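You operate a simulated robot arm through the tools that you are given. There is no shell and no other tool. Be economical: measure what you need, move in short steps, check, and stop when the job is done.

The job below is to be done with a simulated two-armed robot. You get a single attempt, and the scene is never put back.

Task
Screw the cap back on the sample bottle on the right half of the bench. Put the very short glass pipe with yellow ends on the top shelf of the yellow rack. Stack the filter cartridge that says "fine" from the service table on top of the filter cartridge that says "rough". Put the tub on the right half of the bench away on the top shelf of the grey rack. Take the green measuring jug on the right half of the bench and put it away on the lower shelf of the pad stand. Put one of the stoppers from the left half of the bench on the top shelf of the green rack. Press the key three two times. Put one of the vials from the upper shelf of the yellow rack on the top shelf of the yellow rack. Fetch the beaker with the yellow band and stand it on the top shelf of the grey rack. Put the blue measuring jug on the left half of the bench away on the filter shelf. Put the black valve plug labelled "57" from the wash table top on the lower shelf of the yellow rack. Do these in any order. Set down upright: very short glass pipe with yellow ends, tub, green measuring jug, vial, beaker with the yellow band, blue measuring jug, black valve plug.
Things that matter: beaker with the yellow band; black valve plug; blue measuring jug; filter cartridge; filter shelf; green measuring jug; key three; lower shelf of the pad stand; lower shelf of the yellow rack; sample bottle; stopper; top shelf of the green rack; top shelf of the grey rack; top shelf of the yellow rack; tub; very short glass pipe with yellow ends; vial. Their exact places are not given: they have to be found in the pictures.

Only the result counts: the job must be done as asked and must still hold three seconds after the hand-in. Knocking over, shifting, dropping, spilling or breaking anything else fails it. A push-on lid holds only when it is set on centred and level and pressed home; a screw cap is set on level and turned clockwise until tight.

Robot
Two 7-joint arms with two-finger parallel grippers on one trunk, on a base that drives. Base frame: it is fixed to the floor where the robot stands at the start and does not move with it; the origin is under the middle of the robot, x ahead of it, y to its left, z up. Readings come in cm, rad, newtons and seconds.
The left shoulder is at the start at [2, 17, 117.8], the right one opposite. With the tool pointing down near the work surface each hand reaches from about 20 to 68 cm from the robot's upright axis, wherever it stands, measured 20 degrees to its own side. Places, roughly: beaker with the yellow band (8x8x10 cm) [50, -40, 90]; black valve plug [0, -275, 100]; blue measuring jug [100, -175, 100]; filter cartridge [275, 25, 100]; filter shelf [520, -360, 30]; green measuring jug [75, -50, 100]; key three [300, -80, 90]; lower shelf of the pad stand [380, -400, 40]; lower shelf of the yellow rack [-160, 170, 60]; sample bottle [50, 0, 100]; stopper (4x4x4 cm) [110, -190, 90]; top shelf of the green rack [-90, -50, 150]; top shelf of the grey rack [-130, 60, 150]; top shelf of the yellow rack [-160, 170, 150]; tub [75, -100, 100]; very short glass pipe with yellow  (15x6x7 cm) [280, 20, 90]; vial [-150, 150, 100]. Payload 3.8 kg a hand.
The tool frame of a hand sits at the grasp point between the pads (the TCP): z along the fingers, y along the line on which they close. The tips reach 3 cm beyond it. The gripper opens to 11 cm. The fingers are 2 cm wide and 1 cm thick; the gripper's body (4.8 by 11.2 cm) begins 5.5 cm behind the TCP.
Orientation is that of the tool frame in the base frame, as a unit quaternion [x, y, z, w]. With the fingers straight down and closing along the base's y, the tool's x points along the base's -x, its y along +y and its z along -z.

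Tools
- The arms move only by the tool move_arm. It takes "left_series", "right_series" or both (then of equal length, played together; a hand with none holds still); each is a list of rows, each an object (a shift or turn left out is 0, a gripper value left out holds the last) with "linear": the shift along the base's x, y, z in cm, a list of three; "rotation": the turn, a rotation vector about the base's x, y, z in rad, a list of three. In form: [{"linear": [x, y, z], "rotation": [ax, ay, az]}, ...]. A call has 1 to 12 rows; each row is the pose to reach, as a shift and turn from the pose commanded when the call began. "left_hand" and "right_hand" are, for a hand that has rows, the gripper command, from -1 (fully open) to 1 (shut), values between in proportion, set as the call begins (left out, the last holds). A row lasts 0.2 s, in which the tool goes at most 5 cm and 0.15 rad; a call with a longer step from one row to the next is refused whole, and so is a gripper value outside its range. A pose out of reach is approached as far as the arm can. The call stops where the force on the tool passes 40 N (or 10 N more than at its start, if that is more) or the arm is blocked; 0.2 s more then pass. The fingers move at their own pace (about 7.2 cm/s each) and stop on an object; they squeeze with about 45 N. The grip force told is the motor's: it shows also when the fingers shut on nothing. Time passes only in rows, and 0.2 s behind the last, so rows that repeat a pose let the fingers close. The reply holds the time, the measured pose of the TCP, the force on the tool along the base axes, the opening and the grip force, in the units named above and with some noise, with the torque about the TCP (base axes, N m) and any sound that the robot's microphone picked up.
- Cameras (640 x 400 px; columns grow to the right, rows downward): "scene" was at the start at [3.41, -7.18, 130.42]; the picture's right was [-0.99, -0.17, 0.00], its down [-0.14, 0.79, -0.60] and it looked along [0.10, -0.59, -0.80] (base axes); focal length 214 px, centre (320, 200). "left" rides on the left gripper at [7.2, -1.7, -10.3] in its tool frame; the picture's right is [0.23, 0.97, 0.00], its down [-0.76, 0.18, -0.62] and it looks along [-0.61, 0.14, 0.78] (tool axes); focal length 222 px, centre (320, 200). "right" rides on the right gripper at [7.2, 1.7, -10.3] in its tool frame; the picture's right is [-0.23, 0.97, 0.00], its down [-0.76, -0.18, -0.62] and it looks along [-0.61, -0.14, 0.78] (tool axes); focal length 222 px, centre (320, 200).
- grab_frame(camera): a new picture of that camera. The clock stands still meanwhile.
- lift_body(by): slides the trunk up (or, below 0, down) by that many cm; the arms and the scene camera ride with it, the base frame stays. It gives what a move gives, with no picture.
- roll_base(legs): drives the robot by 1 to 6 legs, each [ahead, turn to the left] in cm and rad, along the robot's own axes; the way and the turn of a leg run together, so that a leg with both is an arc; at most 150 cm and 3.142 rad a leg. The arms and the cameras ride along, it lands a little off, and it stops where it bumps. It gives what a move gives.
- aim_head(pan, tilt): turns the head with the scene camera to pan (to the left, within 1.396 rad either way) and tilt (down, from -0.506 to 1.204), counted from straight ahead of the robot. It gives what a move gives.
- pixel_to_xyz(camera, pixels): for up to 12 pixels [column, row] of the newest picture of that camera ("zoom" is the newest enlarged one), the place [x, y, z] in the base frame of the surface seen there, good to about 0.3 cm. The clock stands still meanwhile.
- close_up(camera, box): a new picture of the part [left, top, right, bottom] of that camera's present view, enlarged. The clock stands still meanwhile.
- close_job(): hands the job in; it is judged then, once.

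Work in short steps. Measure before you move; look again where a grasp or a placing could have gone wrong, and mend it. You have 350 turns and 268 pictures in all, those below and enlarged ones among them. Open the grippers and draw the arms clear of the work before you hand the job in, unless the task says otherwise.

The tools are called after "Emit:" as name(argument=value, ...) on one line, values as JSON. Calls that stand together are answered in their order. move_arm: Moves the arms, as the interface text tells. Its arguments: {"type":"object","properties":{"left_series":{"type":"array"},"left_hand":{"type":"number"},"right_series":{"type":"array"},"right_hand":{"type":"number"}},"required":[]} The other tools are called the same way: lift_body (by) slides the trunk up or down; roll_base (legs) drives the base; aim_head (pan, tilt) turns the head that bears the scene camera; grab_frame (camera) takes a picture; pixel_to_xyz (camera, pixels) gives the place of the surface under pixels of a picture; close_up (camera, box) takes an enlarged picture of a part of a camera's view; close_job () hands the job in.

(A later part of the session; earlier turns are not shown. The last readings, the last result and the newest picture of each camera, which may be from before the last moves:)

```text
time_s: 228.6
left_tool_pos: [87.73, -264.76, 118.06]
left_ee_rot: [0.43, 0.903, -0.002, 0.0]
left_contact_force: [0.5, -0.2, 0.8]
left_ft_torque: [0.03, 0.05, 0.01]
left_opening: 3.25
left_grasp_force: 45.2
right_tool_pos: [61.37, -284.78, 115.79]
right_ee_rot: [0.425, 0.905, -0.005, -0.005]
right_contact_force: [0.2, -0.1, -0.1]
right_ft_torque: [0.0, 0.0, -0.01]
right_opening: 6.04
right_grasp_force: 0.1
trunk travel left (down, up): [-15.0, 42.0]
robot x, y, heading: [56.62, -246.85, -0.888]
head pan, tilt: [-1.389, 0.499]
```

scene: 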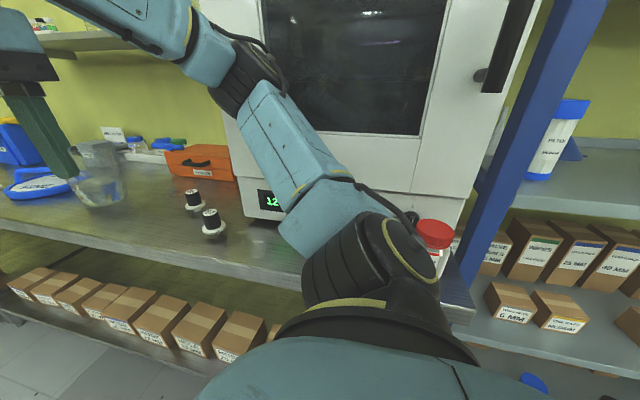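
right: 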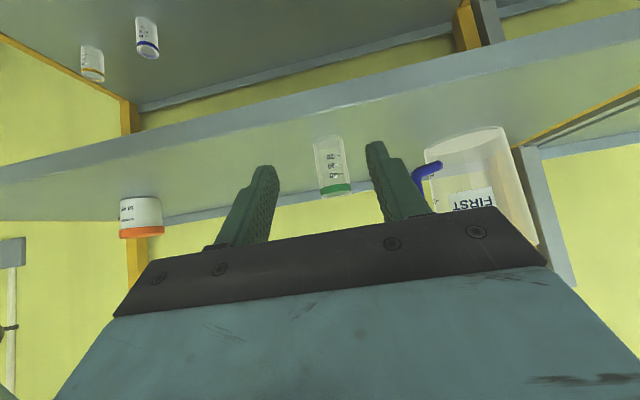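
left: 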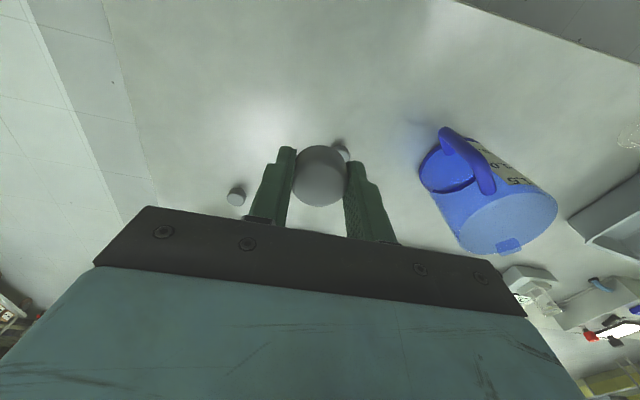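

Free now. Advance a bit, then turn right to face the wash table.

Emit:
roll_base(legs=[[24, 0], [0, -1.928]])

Emit:
aim_head(pan=0.0, tilt=0.7)

Emit:
grab_frame(camera="scene")

```text
time_s: 235.0
left_tool_pos: [44.4, -287.79, 118.18]
left_ee_rot: [0.987, 0.163, -0.001, -0.001]
left_contact_force: [-0.7, 0.1, -0.2]
left_ft_torque: [-0.01, 0.02, -0.01]
left_opening: 3.26
left_grasp_force: 44.9
right_tool_pos: [35.06, -256.11, 115.89]
right_ee_rot: [0.986, 0.167, 0.0, -0.007]
right_contact_force: [1.2, -0.3, 0.0]
right_ft_torque: [0.0, 0.01, 0.03]
right_opening: 6.05
right_grasp_force: 0.1
trunk travel left (down, up): [-15.0, 42.0]
robot x, y, heading: [71.93, -265.47, -2.821]
head pan, tilt: [-1.389, 0.499]
```

```text
time_s: 236.5
left_tool_pos: [44.36, -287.71, 118.08]
left_ee_rot: [0.987, 0.162, -0.001, -0.001]
left_contact_force: [0.3, 0.1, 0.1]
left_ft_torque: [0.02, -0.02, 0.0]
left_opening: 3.27
left_grasp_force: 44.9
right_tool_pos: [35.04, -255.99, 116.01]
right_ee_rot: [0.986, 0.167, 0.0, -0.007]
right_contact_force: [-0.2, -0.5, -0.2]
right_ft_torque: [-0.02, 0.0, 0.05]
right_opening: 6.04
right_grasp_force: 0.1
trunk travel left (down, up): [-15.0, 42.0]
robot x, y, heading: [72.25, -265.49, -2.821]
head pan, tilt: [0.0, 0.7]
```

```text
167 pictures are left
```

scene: 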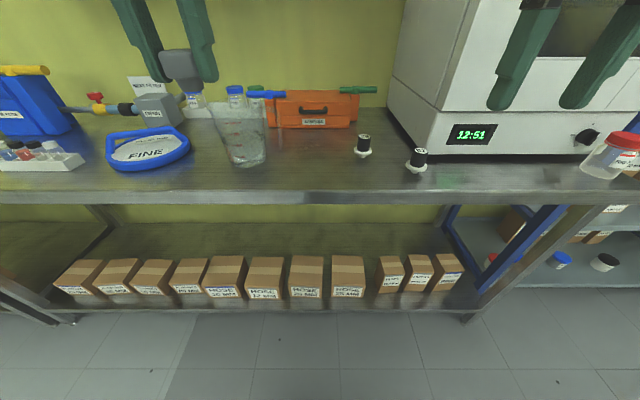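

Two black plugs at (363,145) and (417,160). Zoom to read labels and measure.

Emit:
close_up(camera="scene", box=[340, 120, 450, 180])

Emit:
pixel_to_xyz(camera="scene", pixels=[[363, 137], [363, 157], [417, 151], [417, 173], [370, 155], [426, 170], [390, 197], [250, 197], [245, 150], [450, 165], [317, 120]])

```text
5.82 times, centred on (395, 150) of scene
```

zoom: 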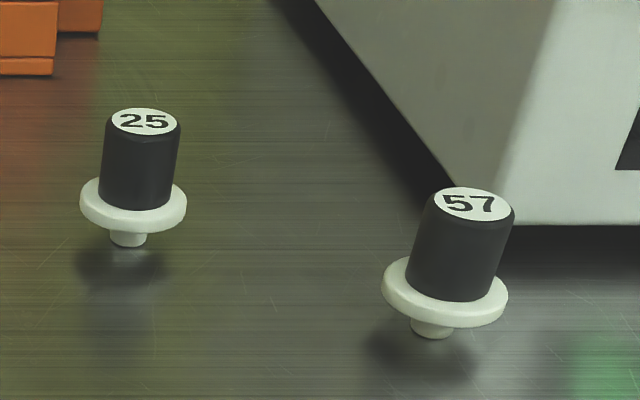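

```text
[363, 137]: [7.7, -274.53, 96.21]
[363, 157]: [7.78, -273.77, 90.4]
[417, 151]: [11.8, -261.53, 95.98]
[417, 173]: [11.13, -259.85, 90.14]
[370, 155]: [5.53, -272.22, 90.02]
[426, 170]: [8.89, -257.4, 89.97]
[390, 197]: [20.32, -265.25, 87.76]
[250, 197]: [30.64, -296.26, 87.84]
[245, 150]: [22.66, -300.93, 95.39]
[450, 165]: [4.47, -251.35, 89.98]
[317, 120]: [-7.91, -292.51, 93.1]
```

Plug "57" is the right one, axis ≈ (10.8,-261.3), top 96, 7.6 cm from the table edge. Advance 8 cm and pitch the right hand 45°.

Emit:
roll_base(legs=[[8, 0]])

Emit:
move_arm(right_series=[{"linear": [0, 0, 0], "rotation": [-0.047, 0.142, 0]}, {"linear": [0, 0, 0], "rotation": [-0.095, 0.285, 0]}, {"linear": [0, 0, -2], "rotation": [-0.142, 0.427, 0]}, {"linear": [0, 0, -4], "rotation": [-0.19, 0.569, 0]}, {"linear": [0, 0, -7], "rotation": [-0.237, 0.712, 0]}, {"linear": [0, 0, -10], "rotation": [-0.248, 0.745, 0]}, {"linear": [0, 0, -10], "rotation": [-0.248, 0.745, 0]}], right_hand=-0.1)

Emit:
grab_frame(camera="right")

```text
time_s: 237.6
left_tool_pos: [36.83, -290.2, 117.94]
left_ee_rot: [0.987, 0.161, -0.002, -0.002]
left_contact_force: [-0.2, -0.7, -0.1]
left_ft_torque: [0.02, 0.0, 0.0]
left_opening: 3.26
left_grasp_force: 45.0
right_tool_pos: [27.41, -258.51, 115.87]
right_ee_rot: [0.986, 0.167, 0.0, -0.007]
right_contact_force: [-0.8, -0.2, 0.3]
right_ft_torque: [0.0, -0.01, 0.02]
right_opening: 6.07
right_grasp_force: 0.1
trunk travel left (down, up): [-15.0, 42.0]
robot x, y, heading: [64.84, -268.19, -2.821]
head pan, tilt: [0.0, 0.7]
```

```text
time_s: 239.2
left_tool_pos: [36.88, -290.18, 118.05]
left_ee_rot: [0.987, 0.162, -0.001, -0.001]
left_contact_force: [0.7, -0.1, 0.2]
left_ft_torque: [0.0, 0.02, -0.02]
left_opening: 3.26
left_grasp_force: 45.1
right_tool_pos: [25.65, -259.56, 107.5]
right_ee_rot: [0.912, 0.15, -0.378, 0.051]
right_contact_force: [0.0, 0.2, -0.8]
right_ft_torque: [-0.03, 0.0, -0.03]
right_opening: 6.04
right_grasp_force: 0.0
right hand out of reach, approached as far as the arm can: row 6, 7
trunk travel left (down, up): [-15.0, 42.0]
robot x, y, heading: [64.83, -268.04, -2.822]
head pan, tilt: [0.0, 0.7]
```

```text
165 pictures are left
```

right: 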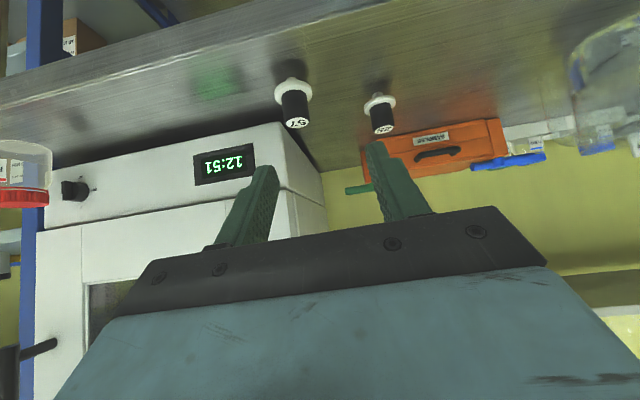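

Measure plug 57 at (296,105) from here.

Emit:
pixel_to_xyz(camera="right", pixels=[[297, 122], [283, 108], [308, 105], [295, 105], [278, 90], [312, 86], [293, 79], [381, 110]])

Emit:
close_up(camera="right", box=[250, 60, 350, 140])

```text
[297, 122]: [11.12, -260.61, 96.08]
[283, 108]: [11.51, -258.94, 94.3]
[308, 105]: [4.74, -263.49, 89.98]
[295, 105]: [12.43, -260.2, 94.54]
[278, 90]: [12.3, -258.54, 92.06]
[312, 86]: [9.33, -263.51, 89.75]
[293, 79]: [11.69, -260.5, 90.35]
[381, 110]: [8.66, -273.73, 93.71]
```

```text
5.00 times, centred on (300, 100) of right
```

zoom: 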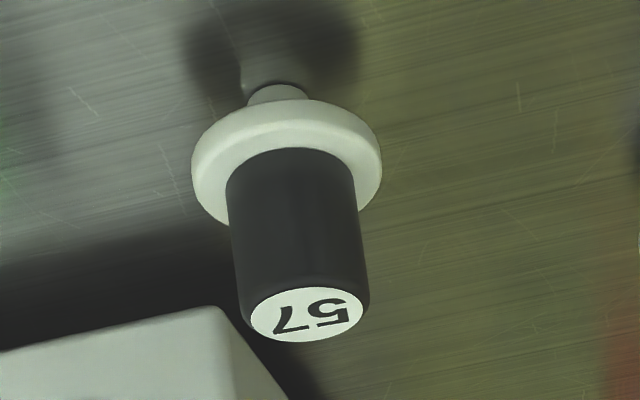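

Plug axis ≈ (11.0,-260.7). Move to 7 cm in front of it at z 97.

Emit:
move_arm(right_series=[{"linear": [-2, 0.5, -3.5]}, {"linear": [-4.5, 0.8, -7]}, {"linear": [-8, 1.1, -9]}, {"linear": [-8, 1.1, -10.5]}, {"linear": [-8, 1.1, -10.5]}])

Emit:
grab_frame(camera="right")

```text
time_s: 240.3
left_tool_pos: [37.02, -290.26, 118.1]
left_ee_rot: [0.987, 0.162, 0.0, -0.001]
left_contact_force: [0.2, -0.2, 0.0]
left_ft_torque: [0.02, 0.01, -0.01]
left_opening: 3.27
left_grasp_force: 45.4
right_tool_pos: [17.61, -258.53, 97.22]
right_ee_rot: [0.912, 0.152, -0.378, 0.052]
right_contact_force: [0.6, -0.3, 0.4]
right_ft_torque: [-0.01, 0.0, 0.04]
right_opening: 6.05
right_grasp_force: 0.0
right hand out of reach, approached as far as the arm can: row 1
trunk travel left (down, up): [-15.0, 42.0]
robot x, y, heading: [64.55, -267.95, -2.819]
head pan, tilt: [0.0, 0.7]
```

```text
163 pictures are left
```

right: 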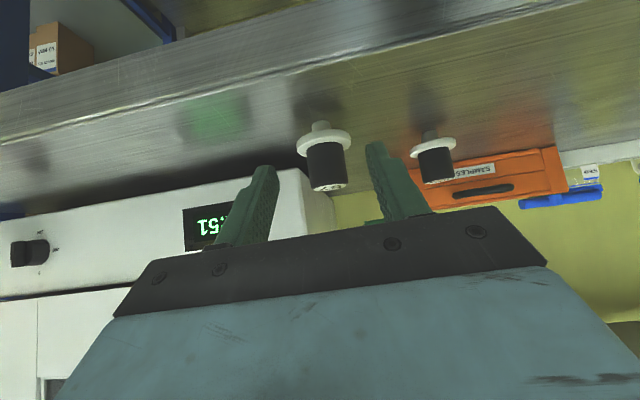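

Aligned: remaining (-6.7,-2.3). Move in at z 94.8 and check.

Emit:
move_arm(right_series=[{"linear": [0, 0, -2.3]}, {"linear": [-3.4, -1.15, -2.4]}, {"linear": [-6.6, -2.25, -2.4]}, {"linear": [-6.6, -2.25, -2.4]}])

Emit:
grab_frame(camera="right")

Emit:
grab_frame(camera="scene")

```text
time_s: 241.3
left_tool_pos: [36.98, -290.09, 118.07]
left_ee_rot: [0.987, 0.162, 0.0, -0.001]
left_contact_force: [-0.6, -0.4, -0.4]
left_ft_torque: [0.0, -0.01, 0.0]
left_opening: 3.28
left_grasp_force: 44.8
right_tool_pos: [10.81, -260.75, 94.75]
right_ee_rot: [0.912, 0.152, -0.377, 0.052]
right_contact_force: [-0.6, -0.8, -0.4]
right_ft_torque: [-0.01, -0.01, -0.03]
right_opening: 6.05
right_grasp_force: 0.1
trunk travel left (down, up): [-15.0, 42.0]
robot x, y, heading: [64.73, -267.8, -2.814]
head pan, tilt: [0.0, 0.7]
```

```text
162 pictures are left
```

right: 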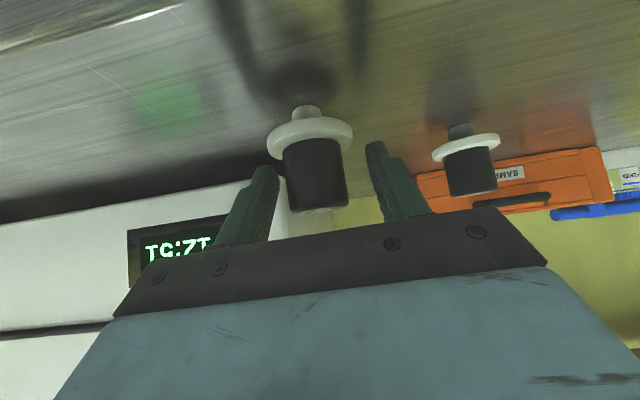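

```text
161 pictures are left
```

scene: 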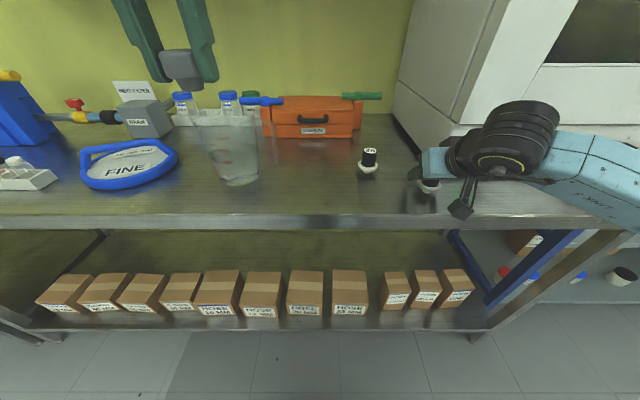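

Plug body lies between the pads above the flange. Close and lift.

Emit:
move_arm(right_series=[{"linear": [0, 0, 0]}, {"linear": [0, 0, 0]}, {"linear": [0, 0, 0]}, {"linear": [0, 0, 0]}, {"linear": [0, 0, 2]}, {"linear": [0, 0, 5]}, {"linear": [0, 0, 8]}], right_hand=1)

Emit:
grab_frame(camera="right")

```text
time_s: 242.9
left_tool_pos: [36.99, -290.16, 118.09]
left_ee_rot: [0.987, 0.161, -0.002, -0.002]
left_contact_force: [0.1, -0.5, -0.8]
left_ft_torque: [0.03, -0.03, 0.0]
left_opening: 3.24
left_grasp_force: 44.8
right_tool_pos: [11.02, -260.97, 102.89]
right_ee_rot: [0.912, 0.152, -0.378, 0.051]
right_contact_force: [0.0, -0.2, -0.5]
right_ft_torque: [-0.02, 0.04, 0.0]
right_opening: 3.25
right_grasp_force: 45.0
trunk travel left (down, up): [-15.0, 42.0]
robot x, y, heading: [64.88, -267.74, -2.818]
head pan, tilt: [0.0, 0.7]
```

```text
160 pictures are left
```

right: 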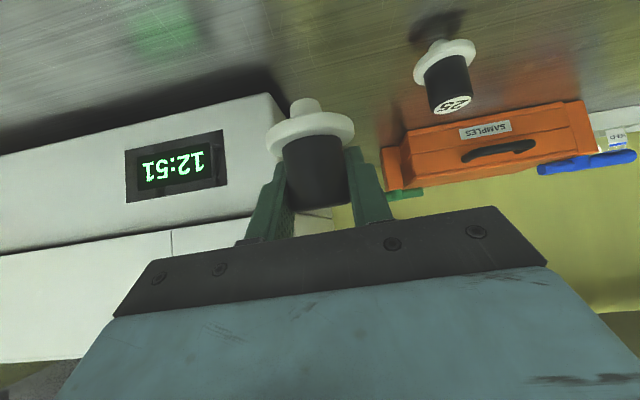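

Plug held. Retract the right hand and raise it a bit, then back up and head up the aisle.

Emit:
move_arm(right_series=[{"linear": [4, 1.3, 2]}, {"linear": [8, 2.6, 4]}, {"linear": [11, 3.6, 7]}, {"linear": [11, 3.6, 9]}])

Emit:
roll_base(legs=[[-10, 0], [0, -1.571], [150, 0]])

```text
time_s: 243.9
left_tool_pos: [37.03, -290.12, 118.05]
left_ee_rot: [0.987, 0.162, -0.001, -0.001]
left_contact_force: [0.7, 0.8, 0.8]
left_ft_torque: [-0.01, 0.02, -0.02]
left_opening: 3.27
left_grasp_force: 45.3
right_tool_pos: [21.89, -257.25, 112.0]
right_ee_rot: [0.912, 0.152, -0.378, 0.052]
right_contact_force: [0.4, 0.5, -0.3]
right_ft_torque: [0.02, 0.0, 0.03]
right_opening: 3.25
right_grasp_force: 45.1
trunk travel left (down, up): [-15.0, 42.0]
robot x, y, heading: [64.58, -268.14, -2.821]
head pan, tilt: [0.0, 0.7]
```

```text
time_s: 255.9
left_tool_pos: [2.81, -95.98, 118.14]
left_ee_rot: [0.815, -0.579, 0.001, -0.002]
left_contact_force: [0.1, 0.6, -0.7]
left_ft_torque: [0.02, -0.02, 0.0]
left_opening: 3.24
left_grasp_force: 45.3
right_tool_pos: [35.85, -80.78, 111.94]
right_ee_rot: [0.754, -0.534, -0.305, -0.23]
right_contact_force: [0.0, -1.3, -1.3]
right_ft_torque: [-0.01, -0.02, 0.01]
right_opening: 3.25
right_grasp_force: 45.0
trunk travel left (down, up): [-15.0, 42.0]
robot x, y, heading: [25.69, -123.77, 1.9]
head pan, tilt: [0.0, 0.7]
```

Emit:
roll_base(legs=[[104, 0], [0, 1.563]])

Emit:
lift_body(by=42)

Emit:
aim_head(pan=0.0, tilt=0.35)

Emit:
grab_frame(camera="scene")

```text
time_s: 265.1
left_tool_pos: [-35.97, -46.43, 118.02]
left_ee_rot: [0.988, 0.155, -0.001, -0.001]
left_contact_force: [0.3, 0.1, -0.1]
left_ft_torque: [-0.02, -0.02, 0.01]
left_opening: 3.27
left_grasp_force: 45.0
right_tool_pos: [-50.47, -13.19, 112.0]
right_ee_rot: [0.913, 0.146, -0.378, 0.049]
right_contact_force: [0.2, 1.1, -1.4]
right_ft_torque: [0.03, -0.04, -0.01]
right_opening: 3.26
right_grasp_force: 44.8
trunk travel left (down, up): [-15.0, 42.0]
robot x, y, heading: [-8.32, -24.38, -2.836]
head pan, tilt: [0.0, 0.7]
```

```text
refused: 42 is not a number from -40 to 40
```

```text
time_s: 265.9
left_tool_pos: [-35.95, -46.29, 118.1]
left_ee_rot: [0.988, 0.155, -0.001, -0.001]
left_contact_force: [-0.6, 0.2, -0.6]
left_ft_torque: [0.04, -0.02, -0.02]
left_opening: 3.25
left_grasp_force: 45.1
right_tool_pos: [-50.4, -13.16, 111.84]
right_ee_rot: [0.913, 0.145, -0.378, 0.048]
right_contact_force: [-0.7, 0.3, -0.6]
right_ft_torque: [0.03, 0.01, 0.01]
right_opening: 3.25
right_grasp_force: 44.8
trunk travel left (down, up): [-15.0, 42.0]
robot x, y, heading: [-7.9, -24.14, -2.829]
head pan, tilt: [0.0, 0.351]
```

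```text
159 pictures are left
```

scene: 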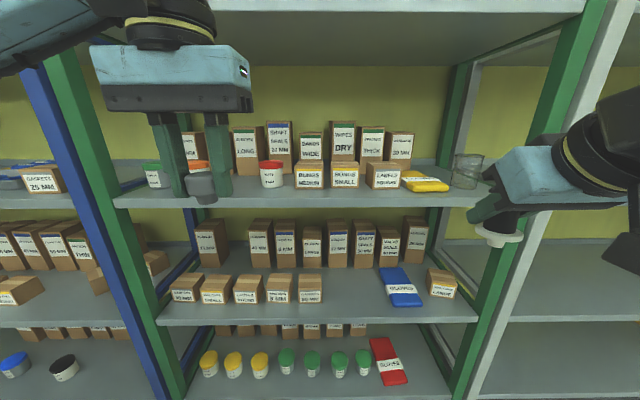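

Emit:
lift_body(by=40)

Emit:
grab_frame(camera="scene")

```text
time_s: 269.7
left_tool_pos: [-36.03, -46.36, 158.04]
left_ee_rot: [0.988, 0.155, -0.001, -0.001]
left_contact_force: [-0.1, 0.6, -0.8]
left_ft_torque: [0.03, 0.01, 0.0]
left_opening: 3.24
left_grasp_force: 45.2
right_tool_pos: [-50.32, -13.23, 151.97]
right_ee_rot: [0.913, 0.145, -0.377, 0.048]
right_contact_force: [1.5, 0.1, -0.9]
right_ft_torque: [-0.01, 0.01, 0.05]
right_opening: 3.22
right_grasp_force: 45.5
trunk travel left (down, up): [-55.0, 2.0]
robot x, y, heading: [-8.12, -24.08, -2.837]
head pan, tilt: [0.0, 0.351]
```

```text
158 pictures are left
```

scene: 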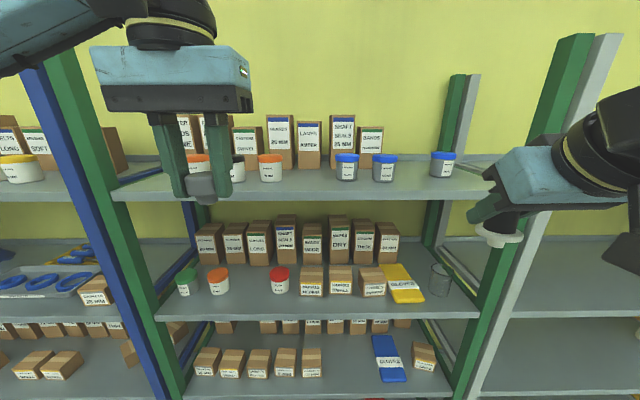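

Top shelf has a free spot around (308,188) between tubs at 270 and 346. Measure.

Emit:
pixel_to_xyz(camera="scene", pixels=[[308, 192], [308, 184], [270, 180], [346, 178], [384, 178], [414, 184], [443, 175], [308, 160], [300, 196]])

```text
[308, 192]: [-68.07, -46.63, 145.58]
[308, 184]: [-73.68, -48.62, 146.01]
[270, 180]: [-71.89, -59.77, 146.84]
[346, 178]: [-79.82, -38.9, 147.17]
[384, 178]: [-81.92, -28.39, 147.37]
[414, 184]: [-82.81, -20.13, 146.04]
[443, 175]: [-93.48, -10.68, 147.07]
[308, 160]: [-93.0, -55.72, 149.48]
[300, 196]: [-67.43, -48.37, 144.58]
```

Choose spot (-75.5,-49.3). Raise the right hand 5 cm, then advance 22 cm.

Emit:
move_arm(right_series=[{"linear": [1.5, 0.5, 3]}, {"linear": [2.8, 0.9, 6]}, {"linear": [2.8, 0.9, 6]}])

Emit:
roll_base(legs=[[22, 0]])

Emit:
grab_frame(camera="left")

```text
time_s: 270.5
left_tool_pos: [-36.07, -46.3, 158.03]
left_ee_rot: [0.988, 0.155, -0.001, -0.001]
left_contact_force: [-1.0, -0.4, -1.5]
left_ft_torque: [-0.04, -0.03, -0.02]
left_opening: 3.26
left_grasp_force: 44.9
right_tool_pos: [-47.8, -12.47, 157.86]
right_ee_rot: [0.913, 0.145, -0.378, 0.049]
right_contact_force: [-0.6, 0.6, -0.5]
right_ft_torque: [0.02, -0.02, -0.01]
right_opening: 3.24
right_grasp_force: 45.2
trunk travel left (down, up): [-55.0, 2.0]
robot x, y, heading: [-8.0, -24.57, -2.832]
head pan, tilt: [0.0, 0.351]
```

```text
time_s: 272.2
left_tool_pos: [-56.72, -52.81, 158.07]
left_ee_rot: [0.988, 0.155, -0.001, -0.001]
left_contact_force: [-0.2, 0.0, -0.2]
left_ft_torque: [-0.03, 0.02, 0.03]
left_opening: 3.25
left_grasp_force: 44.6
right_tool_pos: [-68.56, -18.94, 157.95]
right_ee_rot: [0.913, 0.145, -0.379, 0.048]
right_contact_force: [-0.4, 0.2, 0.5]
right_ft_torque: [-0.02, 0.0, 0.01]
right_opening: 3.25
right_grasp_force: 44.9
trunk travel left (down, up): [-55.0, 2.0]
robot x, y, heading: [-28.73, -31.39, -2.837]
head pan, tilt: [0.0, 0.351]
```

```text
157 pictures are left
```

left: 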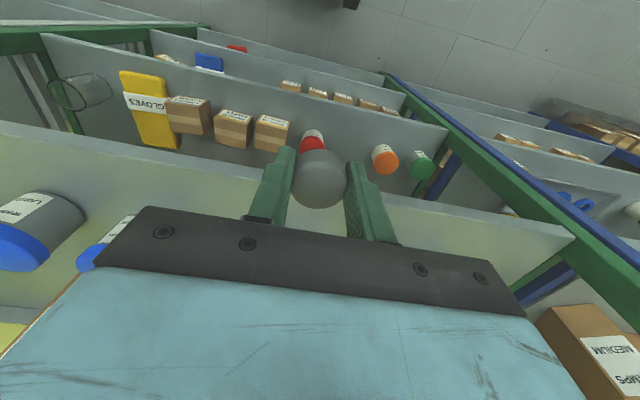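

Move the left hand over the spot, then look.

Emit:
move_arm(left_series=[{"linear": [-1, 3, 1]}, {"linear": [-5.5, 3.2, 1]}, {"linear": [-10, 3.3, 1]}, {"linear": [-14.5, 3.4, 1]}, {"linear": [-18.8, 3.5, 0]}, {"linear": [-18.8, 3.5, 0]}])

Emit:
grab_frame(camera="scene")

Emit:
grab_frame(camera="left")

```text
time_s: 273.6
left_tool_pos: [-75.38, -49.42, 158.23]
left_ee_rot: [0.988, 0.154, -0.002, -0.003]
left_contact_force: [1.0, 0.0, 0.2]
left_ft_torque: [0.02, 0.03, 0.05]
left_opening: 3.27
left_grasp_force: 44.4
right_tool_pos: [-68.37, -19.05, 157.98]
right_ee_rot: [0.913, 0.145, -0.379, 0.049]
right_contact_force: [0.6, -0.1, 0.2]
right_ft_torque: [0.03, -0.03, -0.04]
right_opening: 3.22
right_grasp_force: 45.4
trunk travel left (down, up): [-55.0, 2.0]
robot x, y, heading: [-28.51, -31.19, -2.838]
head pan, tilt: [0.0, 0.351]
```

```text
156 pictures are left
```

scene: 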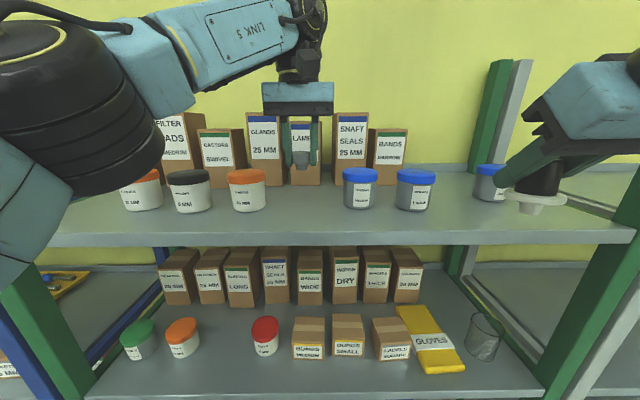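

```text
155 pictures are left
```

left: 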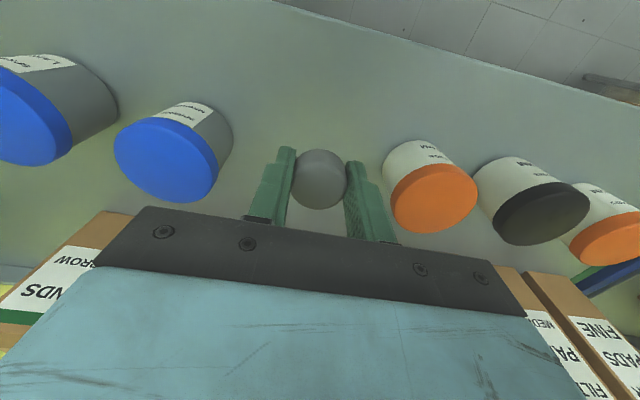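

Centred between tubs. Lower to contact (~149.7).

Emit:
move_arm(left_series=[{"linear": [0, 0, -4]}, {"linear": [0, 0, -7]}, {"linear": [0, 0, -8]}, {"linear": [0, 0, -8.4]}, {"linear": [0, 0, -8.7]}, {"linear": [0, 0, -9]}])

```text
time_s: 275.1
left_tool_pos: [-75.47, -49.38, 149.71]
left_ee_rot: [0.988, 0.154, -0.008, -0.004]
left_contact_force: [2.6, 1.0, 8.9]
left_ft_torque: [-0.06, -0.1, 0.04]
left_opening: 3.25
left_grasp_force: 44.5
right_tool_pos: [-68.5, -18.99, 157.97]
right_ee_rot: [0.913, 0.145, -0.379, 0.049]
right_contact_force: [-0.7, 0.1, 0.5]
right_ft_torque: [-0.04, -0.01, 0.02]
right_opening: 3.25
right_grasp_force: 44.8
trunk travel left (down, up): [-55.0, 2.0]
robot x, y, heading: [-28.44, -31.15, -2.833]
head pan, tilt: [0.0, 0.351]
stopped in row 6 (left hand): the force on the tool passed its limit at 42 N (the readings are from after the stop); the commanded pose is now the measured one
```

Contact. Open slightly (to ~5 cm), rise, and look.

Emit:
move_arm(left_series=[{"linear": [0, 0, 0.2]}, {"linear": [0, 0, 0.2]}, {"linear": [0, 0, 0.2]}, {"linear": [0, 0, 4]}, {"linear": [0, 0, 8]}, {"linear": [0, 0, 11]}], left_hand=0.1)

Emit:
close_up(camera="scene", box=[220, 100, 400, 240])

```text
time_s: 276.5
left_tool_pos: [-75.5, -49.11, 159.41]
left_ee_rot: [0.988, 0.156, 0.005, -0.002]
left_contact_force: [0.3, -0.3, 0.6]
left_ft_torque: [-0.03, -0.01, 0.02]
left_opening: 4.93
left_grasp_force: 0.0
left hand out of reach, approached as far as the arm can: row 6
right_tool_pos: [-68.52, -18.86, 158.03]
right_ee_rot: [0.913, 0.144, -0.379, 0.05]
right_contact_force: [0.6, 0.2, -0.9]
right_ft_torque: [0.0, -0.06, -0.02]
right_opening: 3.24
right_grasp_force: 44.6
trunk travel left (down, up): [-55.0, 2.0]
robot x, y, heading: [-28.66, -30.93, -2.837]
head pan, tilt: [0.0, 0.351]
```

```text
2.86 times, centred on (310, 170) of scene
```

zoom: 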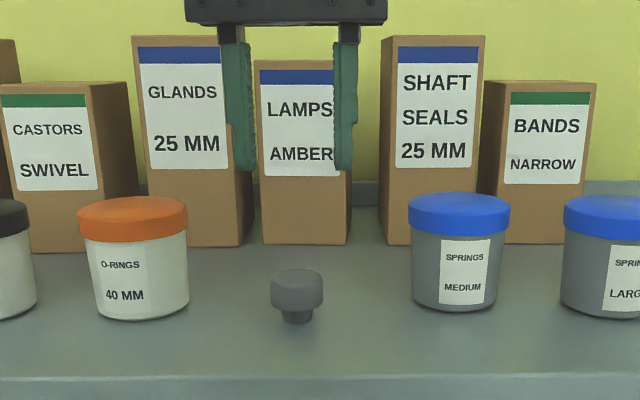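

Stopper stands. Retract the left hand, back off, and go to the yellow rack with the plug.

Emit:
move_arm(left_series=[{"linear": [4.5, 1.4, 0]}, {"linear": [9, 2.8, 0]}, {"linear": [13.5, 4.2, 0]}, {"linear": [17, 5, 0]}, {"linear": [17, 5, 0]}])

Emit:
roll_base(legs=[[-22, 0], [0, -1.56], [110, 0], [100, 0]])

```text
time_s: 277.7
left_tool_pos: [-58.44, -44.43, 160.43]
left_ee_rot: [0.988, 0.155, -0.006, -0.003]
left_contact_force: [0.3, 0.5, -0.7]
left_ft_torque: [0.0, 0.03, 0.01]
left_opening: 4.97
left_grasp_force: 0.0
right_tool_pos: [-68.65, -18.98, 157.96]
right_ee_rot: [0.913, 0.145, -0.378, 0.049]
right_contact_force: [-0.3, -0.1, 0.4]
right_ft_torque: [-0.04, 0.0, 0.02]
right_opening: 3.24
right_grasp_force: 44.9
trunk travel left (down, up): [-55.0, 2.0]
robot x, y, heading: [-28.35, -31.41, -2.832]
head pan, tilt: [0.0, 0.351]
```

```text
time_s: 293.0
left_tool_pos: [-92.17, 199.16, 160.47]
left_ee_rot: [0.816, -0.578, -0.001, -0.008]
left_contact_force: [-0.2, -0.2, 0.6]
left_ft_torque: [-0.03, 0.01, 0.0]
left_opening: 4.95
left_grasp_force: 0.0
right_tool_pos: [-67.03, 210.03, 158.03]
right_ee_rot: [0.755, -0.531, -0.307, -0.23]
right_contact_force: [0.8, 0.0, 0.3]
right_ft_torque: [0.02, -0.02, -0.01]
right_opening: 3.24
right_grasp_force: 45.4
trunk travel left (down, up): [-55.0, 2.0]
robot x, y, heading: [-78.4, 169.72, 1.901]
head pan, tilt: [0.0, 0.351]
```

Emit:
roll_base(legs=[[0, 1.56]])

Emit:
lift_body(by=-40)

Emit:
lift_body(by=-14)

Emit:
aim_head(pan=-0.15, tilt=0.6)

Emit:
grab_frame(camera="scene")

```text
time_s: 297.2
left_tool_pos: [-107.6, 156.68, 160.51]
left_ee_rot: [0.988, 0.157, -0.008, -0.005]
left_contact_force: [0.5, 0.6, 0.6]
left_ft_torque: [0.0, -0.02, 0.04]
left_opening: 4.96
left_grasp_force: 0.0
right_tool_pos: [-117.7, 181.96, 157.96]
right_ee_rot: [0.912, 0.147, -0.379, 0.05]
right_contact_force: [0.1, 0.4, -1.1]
right_ft_torque: [-0.02, 0.01, 0.02]
right_opening: 3.27
right_grasp_force: 44.7
trunk travel left (down, up): [-55.0, 2.0]
robot x, y, heading: [-77.78, 170.08, -2.829]
head pan, tilt: [0.0, 0.351]
```

```text
time_s: 301.0
left_tool_pos: [-107.49, 156.5, 120.5]
left_ee_rot: [0.988, 0.157, -0.007, -0.003]
left_contact_force: [0.7, -1.3, -0.2]
left_ft_torque: [0.04, 0.01, 0.03]
left_opening: 4.94
left_grasp_force: 0.0
right_tool_pos: [-117.74, 182.06, 117.93]
right_ee_rot: [0.912, 0.146, -0.379, 0.05]
right_contact_force: [0.3, -0.1, -0.3]
right_ft_torque: [-0.02, 0.05, 0.02]
right_opening: 3.24
right_grasp_force: 45.0
trunk travel left (down, up): [-15.0, 42.0]
robot x, y, heading: [-77.9, 170.33, -2.831]
head pan, tilt: [0.0, 0.351]
```

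```text
time_s: 302.7
left_tool_pos: [-107.56, 156.55, 106.52]
left_ee_rot: [0.988, 0.157, -0.007, -0.005]
left_contact_force: [0.0, 0.0, 0.0]
left_ft_torque: [-0.02, 0.01, 0.02]
left_opening: 4.94
left_grasp_force: 0.1
right_tool_pos: [-117.8, 181.96, 104.0]
right_ee_rot: [0.912, 0.147, -0.379, 0.05]
right_contact_force: [0.0, -0.9, 0.0]
right_ft_torque: [-0.02, 0.0, -0.02]
right_opening: 3.24
right_grasp_force: 45.0
trunk travel left (down, up): [-1.0, 56.0]
robot x, y, heading: [-77.98, 169.96, -2.834]
head pan, tilt: [0.0, 0.351]
```

```text
time_s: 303.5
left_tool_pos: [-107.5, 156.66, 106.54]
left_ee_rot: [0.988, 0.157, -0.007, -0.004]
left_contact_force: [-0.6, 0.0, -0.3]
left_ft_torque: [0.0, -0.03, 0.01]
left_opening: 4.91
left_grasp_force: 0.1
right_tool_pos: [-117.83, 181.91, 103.93]
right_ee_rot: [0.912, 0.147, -0.379, 0.05]
right_contact_force: [0.3, 0.6, -1.4]
right_ft_torque: [0.0, 0.02, 0.01]
right_opening: 3.24
right_grasp_force: 45.3
trunk travel left (down, up): [-1.0, 56.0]
robot x, y, heading: [-78.18, 169.69, -2.83]
head pan, tilt: [-0.15, 0.6]
```

```text
153 pictures are left
```

scene: 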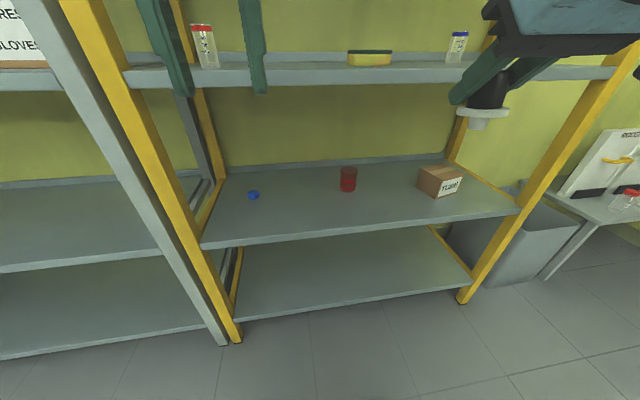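

Lower shelf has free room near (-145,158). Lower the right hand to z≈72 in front of the rack.

Emit:
move_arm(right_series=[{"linear": [0, 0, -4.8]}, {"linear": [0, 0, -9.6]}, {"linear": [0, 0, -14.4]}, {"linear": [0, 0, -19.2]}, {"linear": [0, 0, -24]}, {"linear": [0, 0, -28.8]}, {"linear": [0, 0, -32]}, {"linear": [0, 0, -32]}])

Emit:
grab_frame(camera="scene")

```text
time_s: 305.3
left_tool_pos: [-107.5, 156.58, 106.57]
left_ee_rot: [0.987, 0.158, -0.007, -0.004]
left_contact_force: [0.5, 0.3, 0.5]
left_ft_torque: [0.03, 0.0, -0.02]
left_opening: 4.95
left_grasp_force: 0.1
right_tool_pos: [-122.11, 179.43, 70.59]
right_ee_rot: [0.912, 0.147, -0.379, 0.051]
right_contact_force: [-0.2, -0.2, -1.0]
right_ft_torque: [0.01, 0.0, -0.02]
right_opening: 3.23
right_grasp_force: 45.5
right hand out of reach, approached as far as the arm can: row 3, 4, 5, 6, 7, 8
trunk travel left (down, up): [-1.0, 56.0]
robot x, y, heading: [-77.67, 169.93, -2.827]
head pan, tilt: [-0.15, 0.6]
```

```text
152 pictures are left
```

scene: 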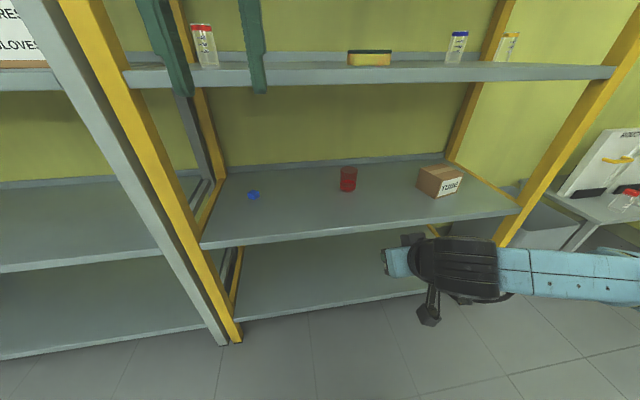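

Advance the base 14 cm, then extend.

Emit:
roll_base(legs=[[14, 0]])

Emit:
grab_frame(camera="right")

```text
time_s: 306.6
left_tool_pos: [-121.06, 152.23, 106.52]
left_ee_rot: [0.987, 0.158, -0.005, -0.003]
left_contact_force: [-0.1, -0.7, -0.1]
left_ft_torque: [-0.02, 0.01, 0.01]
left_opening: 4.97
left_grasp_force: 0.0
right_tool_pos: [-135.62, 175.03, 70.63]
right_ee_rot: [0.913, 0.147, -0.378, 0.05]
right_contact_force: [0.2, -0.2, -0.6]
right_ft_torque: [0.0, 0.0, 0.0]
right_opening: 3.26
right_grasp_force: 44.7
trunk travel left (down, up): [-1.0, 56.0]
robot x, y, heading: [-91.15, 165.62, -2.83]
head pan, tilt: [-0.15, 0.6]
```

```text
151 pictures are left
```

right: 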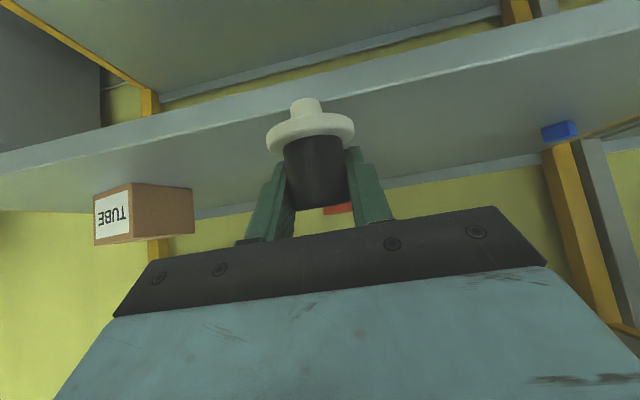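

Extend over the shelf (8 cm inside the edge), then lower to 67.5.

Emit:
move_arm(right_series=[{"linear": [-4, -2.4, 0.5]}, {"linear": [-8.3, -4.8, 0.5]}, {"linear": [-12.4, -7.2, 0.5]}, {"linear": [-12.4, -7.2, -2]}, {"linear": [-12.4, -7.2, -3]}, {"linear": [-12.4, -7.2, -3]}])

Emit:
grab_frame(camera="right")

```text
time_s: 308.0
left_tool_pos: [-120.81, 152.22, 106.49]
left_ee_rot: [0.987, 0.158, -0.007, -0.003]
left_contact_force: [0.2, 0.7, -0.3]
left_ft_torque: [0.0, 0.03, 0.0]
left_opening: 4.97
left_grasp_force: 0.1
right_tool_pos: [-148.05, 167.94, 67.49]
right_ee_rot: [0.913, 0.147, -0.378, 0.049]
right_contact_force: [0.6, -0.1, -0.8]
right_ft_torque: [0.0, -0.01, 0.01]
right_opening: 3.25
right_grasp_force: 45.2
trunk travel left (down, up): [-1.0, 56.0]
robot x, y, heading: [-91.33, 165.53, -2.83]
head pan, tilt: [-0.15, 0.6]
```

```text
150 pictures are left
```

right: 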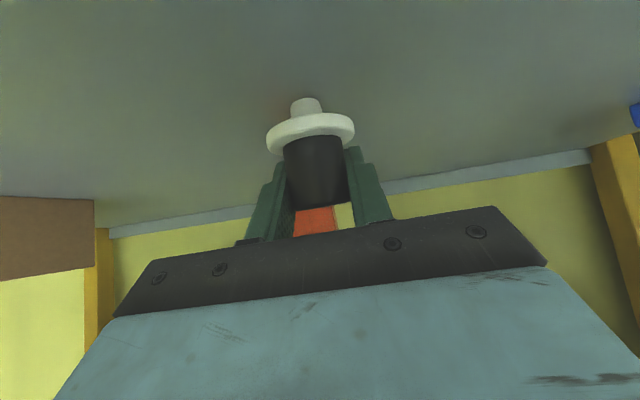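

Lower in small steps to contact (~66.8).

Emit:
move_arm(right_series=[{"linear": [0, 0, -0.3]}, {"linear": [0, 0, -0.6]}, {"linear": [0, 0, -0.8]}, {"linear": [0, 0, -0.95]}])

```text
time_s: 309.0
left_tool_pos: [-120.83, 152.2, 106.5]
left_ee_rot: [0.987, 0.158, -0.006, -0.004]
left_contact_force: [1.1, -0.6, -0.3]
left_ft_torque: [0.02, 0.0, 0.03]
left_opening: 4.96
left_grasp_force: 0.1
right_tool_pos: [-148.02, 167.99, 66.99]
right_ee_rot: [0.912, 0.147, -0.381, 0.05]
right_contact_force: [2.8, 2.4, 12.5]
right_ft_torque: [0.08, -0.12, -0.02]
right_opening: 3.24
right_grasp_force: 44.9
trunk travel left (down, up): [-1.0, 56.0]
robot x, y, heading: [-91.26, 165.54, -2.831]
head pan, tilt: [-0.15, 0.6]
```

Contact. Relax slightly, open, pause, then withdraw straight back.

Emit:
move_arm(right_series=[{"linear": [0, 0, 0.05]}, {"linear": [0, 0, 0.05]}, {"linear": [0, 0, 0.05]}, {"linear": [0, 0, 0.05]}, {"linear": [2.5, 0.8, 0.3]}, {"linear": [6, 2, 0.5]}, {"linear": [10, 3.2, 1]}, {"linear": [13, 4.2, 2]}], right_hand=-0.1)

Emit:
grab_frame(camera="right")

```text
time_s: 310.8
left_tool_pos: [-120.98, 152.17, 106.43]
left_ee_rot: [0.987, 0.158, -0.007, -0.003]
left_contact_force: [0.1, 0.1, -0.7]
left_ft_torque: [-0.01, -0.01, 0.03]
left_opening: 4.95
left_grasp_force: 0.0
right_tool_pos: [-135.03, 171.99, 68.74]
right_ee_rot: [0.912, 0.146, -0.379, 0.049]
right_contact_force: [0.1, 0.9, -0.2]
right_ft_torque: [0.01, -0.01, 0.0]
right_opening: 6.07
right_grasp_force: 0.1
trunk travel left (down, up): [-1.0, 56.0]
robot x, y, heading: [-91.27, 165.87, -2.832]
head pan, tilt: [-0.15, 0.6]
```

```text
149 pictures are left
```

right: 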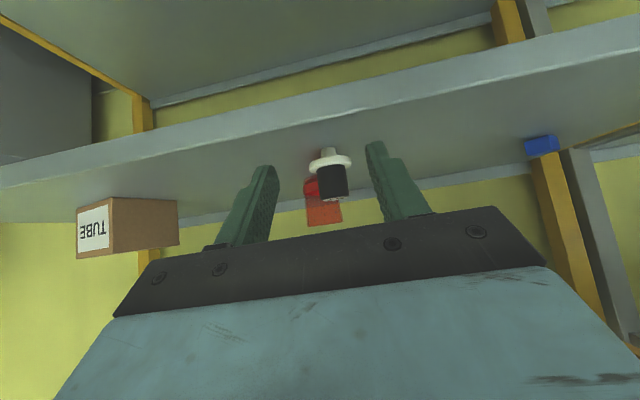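

Plug stands upright. Restore the right hand to vertical, back off, and drive to the green jug on the bench.

Emit:
roll_base(legs=[[-20, 0]])

Emit:
move_arm(right_series=[{"linear": [0, 0, 4], "rotation": [0.047, -0.142, 0]}, {"linear": [0, 0, 8], "rotation": [0.095, -0.285, 0]}, {"linear": [0, 0, 12], "rotation": [0.142, -0.427, 0]}, {"linear": [0, 0, 16], "rotation": [0.19, -0.569, 0]}, {"linear": [0, 0, 20], "rotation": [0.237, -0.712, 0]}, {"linear": [0, 0, 25], "rotation": [0.248, -0.745, 0]}, {"linear": [0, 0, 30], "rotation": [0.248, -0.745, 0]}, {"linear": [0, 0, 35], "rotation": [0.248, -0.745, 0]}])

Emit:
lift_body(by=30)

Emit:
roll_base(legs=[[0, 1.578], [130, 0], [125, 0]])

```text
time_s: 312.4
left_tool_pos: [-101.59, 158.21, 106.38]
left_ee_rot: [0.987, 0.16, -0.007, -0.004]
left_contact_force: [-0.1, 0.4, -0.5]
left_ft_torque: [-0.04, 0.0, -0.01]
left_opening: 4.92
left_grasp_force: 0.1
right_tool_pos: [-115.81, 177.92, 68.77]
right_ee_rot: [0.912, 0.149, -0.379, 0.051]
right_contact_force: [0.2, -0.6, 0.6]
right_ft_torque: [0.0, 0.02, -0.01]
right_opening: 6.05
right_grasp_force: 0.1
trunk travel left (down, up): [-1.0, 56.0]
robot x, y, heading: [-72.15, 172.02, -2.828]
head pan, tilt: [-0.15, 0.6]
```

```text
time_s: 314.2
left_tool_pos: [-101.71, 158.21, 106.52]
left_ee_rot: [0.987, 0.16, -0.006, -0.004]
left_contact_force: [0.0, -0.1, -0.5]
left_ft_torque: [0.03, 0.02, 0.03]
left_opening: 4.94
left_grasp_force: 0.2
right_tool_pos: [-115.94, 177.77, 103.67]
right_ee_rot: [0.986, 0.165, 0.001, -0.009]
right_contact_force: [-0.3, 0.0, -0.2]
right_ft_torque: [0.01, 0.0, -0.04]
right_opening: 6.07
right_grasp_force: 0.1
trunk travel left (down, up): [-1.0, 56.0]
robot x, y, heading: [-71.92, 171.71, -2.829]
head pan, tilt: [-0.15, 0.6]
```

```text
time_s: 317.2
left_tool_pos: [-101.73, 158.24, 136.54]
left_ee_rot: [0.987, 0.16, -0.007, -0.003]
left_contact_force: [-0.4, -0.4, 0.0]
left_ft_torque: [-0.05, 0.0, -0.01]
left_opening: 4.96
left_grasp_force: 0.0
right_tool_pos: [-115.98, 177.76, 133.69]
right_ee_rot: [0.986, 0.165, 0.0, -0.01]
right_contact_force: [-0.2, 0.3, 0.1]
right_ft_torque: [-0.02, 0.02, -0.02]
right_opening: 6.04
right_grasp_force: 0.0
trunk travel left (down, up): [-31.0, 26.0]
robot x, y, heading: [-72.23, 171.92, -2.822]
head pan, tilt: [-0.15, 0.6]
```

```text
time_s: 333.4
left_tool_pos: [21.51, -97.62, 136.56]
left_ee_rot: [0.591, 0.807, -0.008, 0.002]
left_contact_force: [-0.5, -0.7, 0.1]
left_ft_torque: [0.0, 0.0, 0.01]
left_opening: 4.96
left_grasp_force: 0.0
right_tool_pos: [1.79, -111.67, 133.66]
right_ee_rot: [0.587, 0.81, -0.007, -0.007]
right_contact_force: [0.7, -0.1, -0.7]
right_ft_torque: [0.02, 0.02, 0.05]
right_opening: 6.03
right_grasp_force: 0.0
trunk travel left (down, up): [-31.0, 26.0]
robot x, y, heading: [8.84, -68.15, -1.273]
head pan, tilt: [-0.15, 0.6]
```

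Emit:
roll_base(legs=[[0, 1.595]])

Emit:
aim_head(pan=0.1, tilt=0.75)

Emit:
grab_frame(camera="scene")

```text
time_s: 337.8
left_tool_pos: [37.57, -53.44, 136.6]
left_ee_rot: [-0.175, 0.985, -0.004, 0.007]
left_contact_force: [0.1, 0.1, 1.1]
left_ft_torque: [0.03, 0.02, 0.03]
left_opening: 4.98
left_grasp_force: 0.1
right_tool_pos: [52.38, -72.68, 133.62]
right_ee_rot: [-0.179, 0.984, -0.01, 0.0]
right_contact_force: [-0.6, 0.8, -0.4]
right_ft_torque: [0.01, -0.01, -0.02]
right_opening: 6.01
right_grasp_force: 0.1
trunk travel left (down, up): [-31.0, 26.0]
robot x, y, heading: [8.24, -67.9, 0.344]
head pan, tilt: [-0.15, 0.6]
```

```text
time_s: 338.5
left_tool_pos: [37.56, -53.48, 136.42]
left_ee_rot: [-0.175, 0.985, -0.004, 0.007]
left_contact_force: [-0.3, -0.3, 1.0]
left_ft_torque: [0.01, -0.02, -0.01]
left_opening: 4.94
left_grasp_force: 0.1
right_tool_pos: [52.37, -72.57, 133.65]
right_ee_rot: [-0.18, 0.984, -0.01, 0.0]
right_contact_force: [-0.2, 0.5, 0.1]
right_ft_torque: [-0.01, 0.01, 0.02]
right_opening: 6.06
right_grasp_force: 0.1
trunk travel left (down, up): [-31.0, 26.0]
robot x, y, heading: [8.59, -67.98, 0.349]
head pan, tilt: [0.099, 0.75]
```

```text
148 pictures are left
```

scene: 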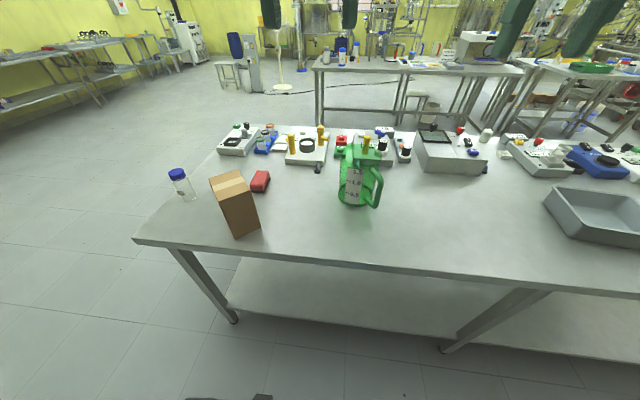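

Zoom on the green jug.

Emit:
close_up(camera="scene", box=[310, 130, 410, 220])

Emit:
pixel_to_xyz(camera="scene", pixels=[[376, 175], [378, 190], [374, 202], [370, 170], [340, 195], [368, 200], [355, 204], [345, 150], [355, 175], [383, 152], [345, 175]])

```text
4.44 times, centred on (360, 175) of scene
```

zoom: 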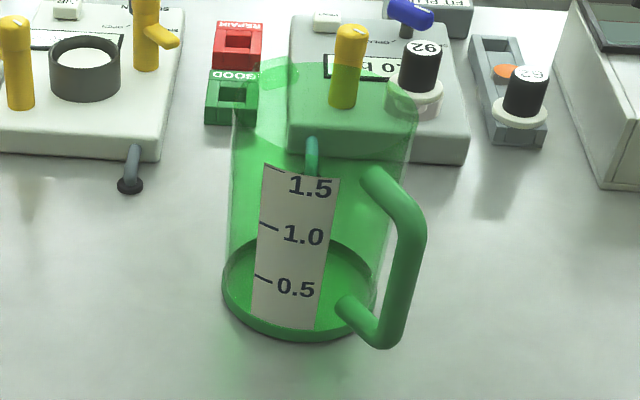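

```text
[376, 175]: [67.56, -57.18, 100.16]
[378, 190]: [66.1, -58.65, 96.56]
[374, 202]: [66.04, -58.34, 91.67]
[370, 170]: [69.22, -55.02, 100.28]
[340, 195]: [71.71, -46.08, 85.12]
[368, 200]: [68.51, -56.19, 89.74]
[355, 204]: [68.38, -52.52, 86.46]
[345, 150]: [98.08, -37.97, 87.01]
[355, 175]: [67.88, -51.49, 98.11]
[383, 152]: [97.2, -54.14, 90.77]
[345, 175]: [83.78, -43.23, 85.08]
```

The jug is ~13 cm wide, so I'll grip its handle bar at ≈(66.5,-58.5). First I look toward the pad stand and filter shelf to choose the grip.

Emit:
aim_head(pan=-1.0, tilt=0.2)

Emit:
grab_frame(camera="scene")

```text
time_s: 339.9
left_tool_pos: [37.67, -53.5, 136.34]
left_ee_rot: [-0.175, 0.985, -0.003, 0.006]
left_contact_force: [0.8, -0.3, 0.5]
left_ft_torque: [0.03, 0.0, 0.01]
left_opening: 4.93
left_grasp_force: 0.0
right_tool_pos: [52.44, -72.65, 133.77]
right_ee_rot: [-0.18, 0.984, -0.009, 0.0]
right_contact_force: [0.4, -0.5, 0.7]
right_ft_torque: [0.0, -0.02, 0.0]
right_opening: 6.04
right_grasp_force: 0.0
trunk travel left (down, up): [-31.0, 26.0]
robot x, y, heading: [8.41, -67.84, 0.345]
head pan, tilt: [-1.0, 0.201]
```

```text
146 pictures are left
```

scene: 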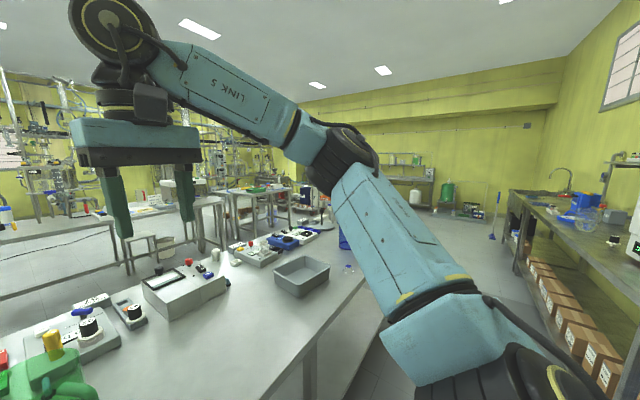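

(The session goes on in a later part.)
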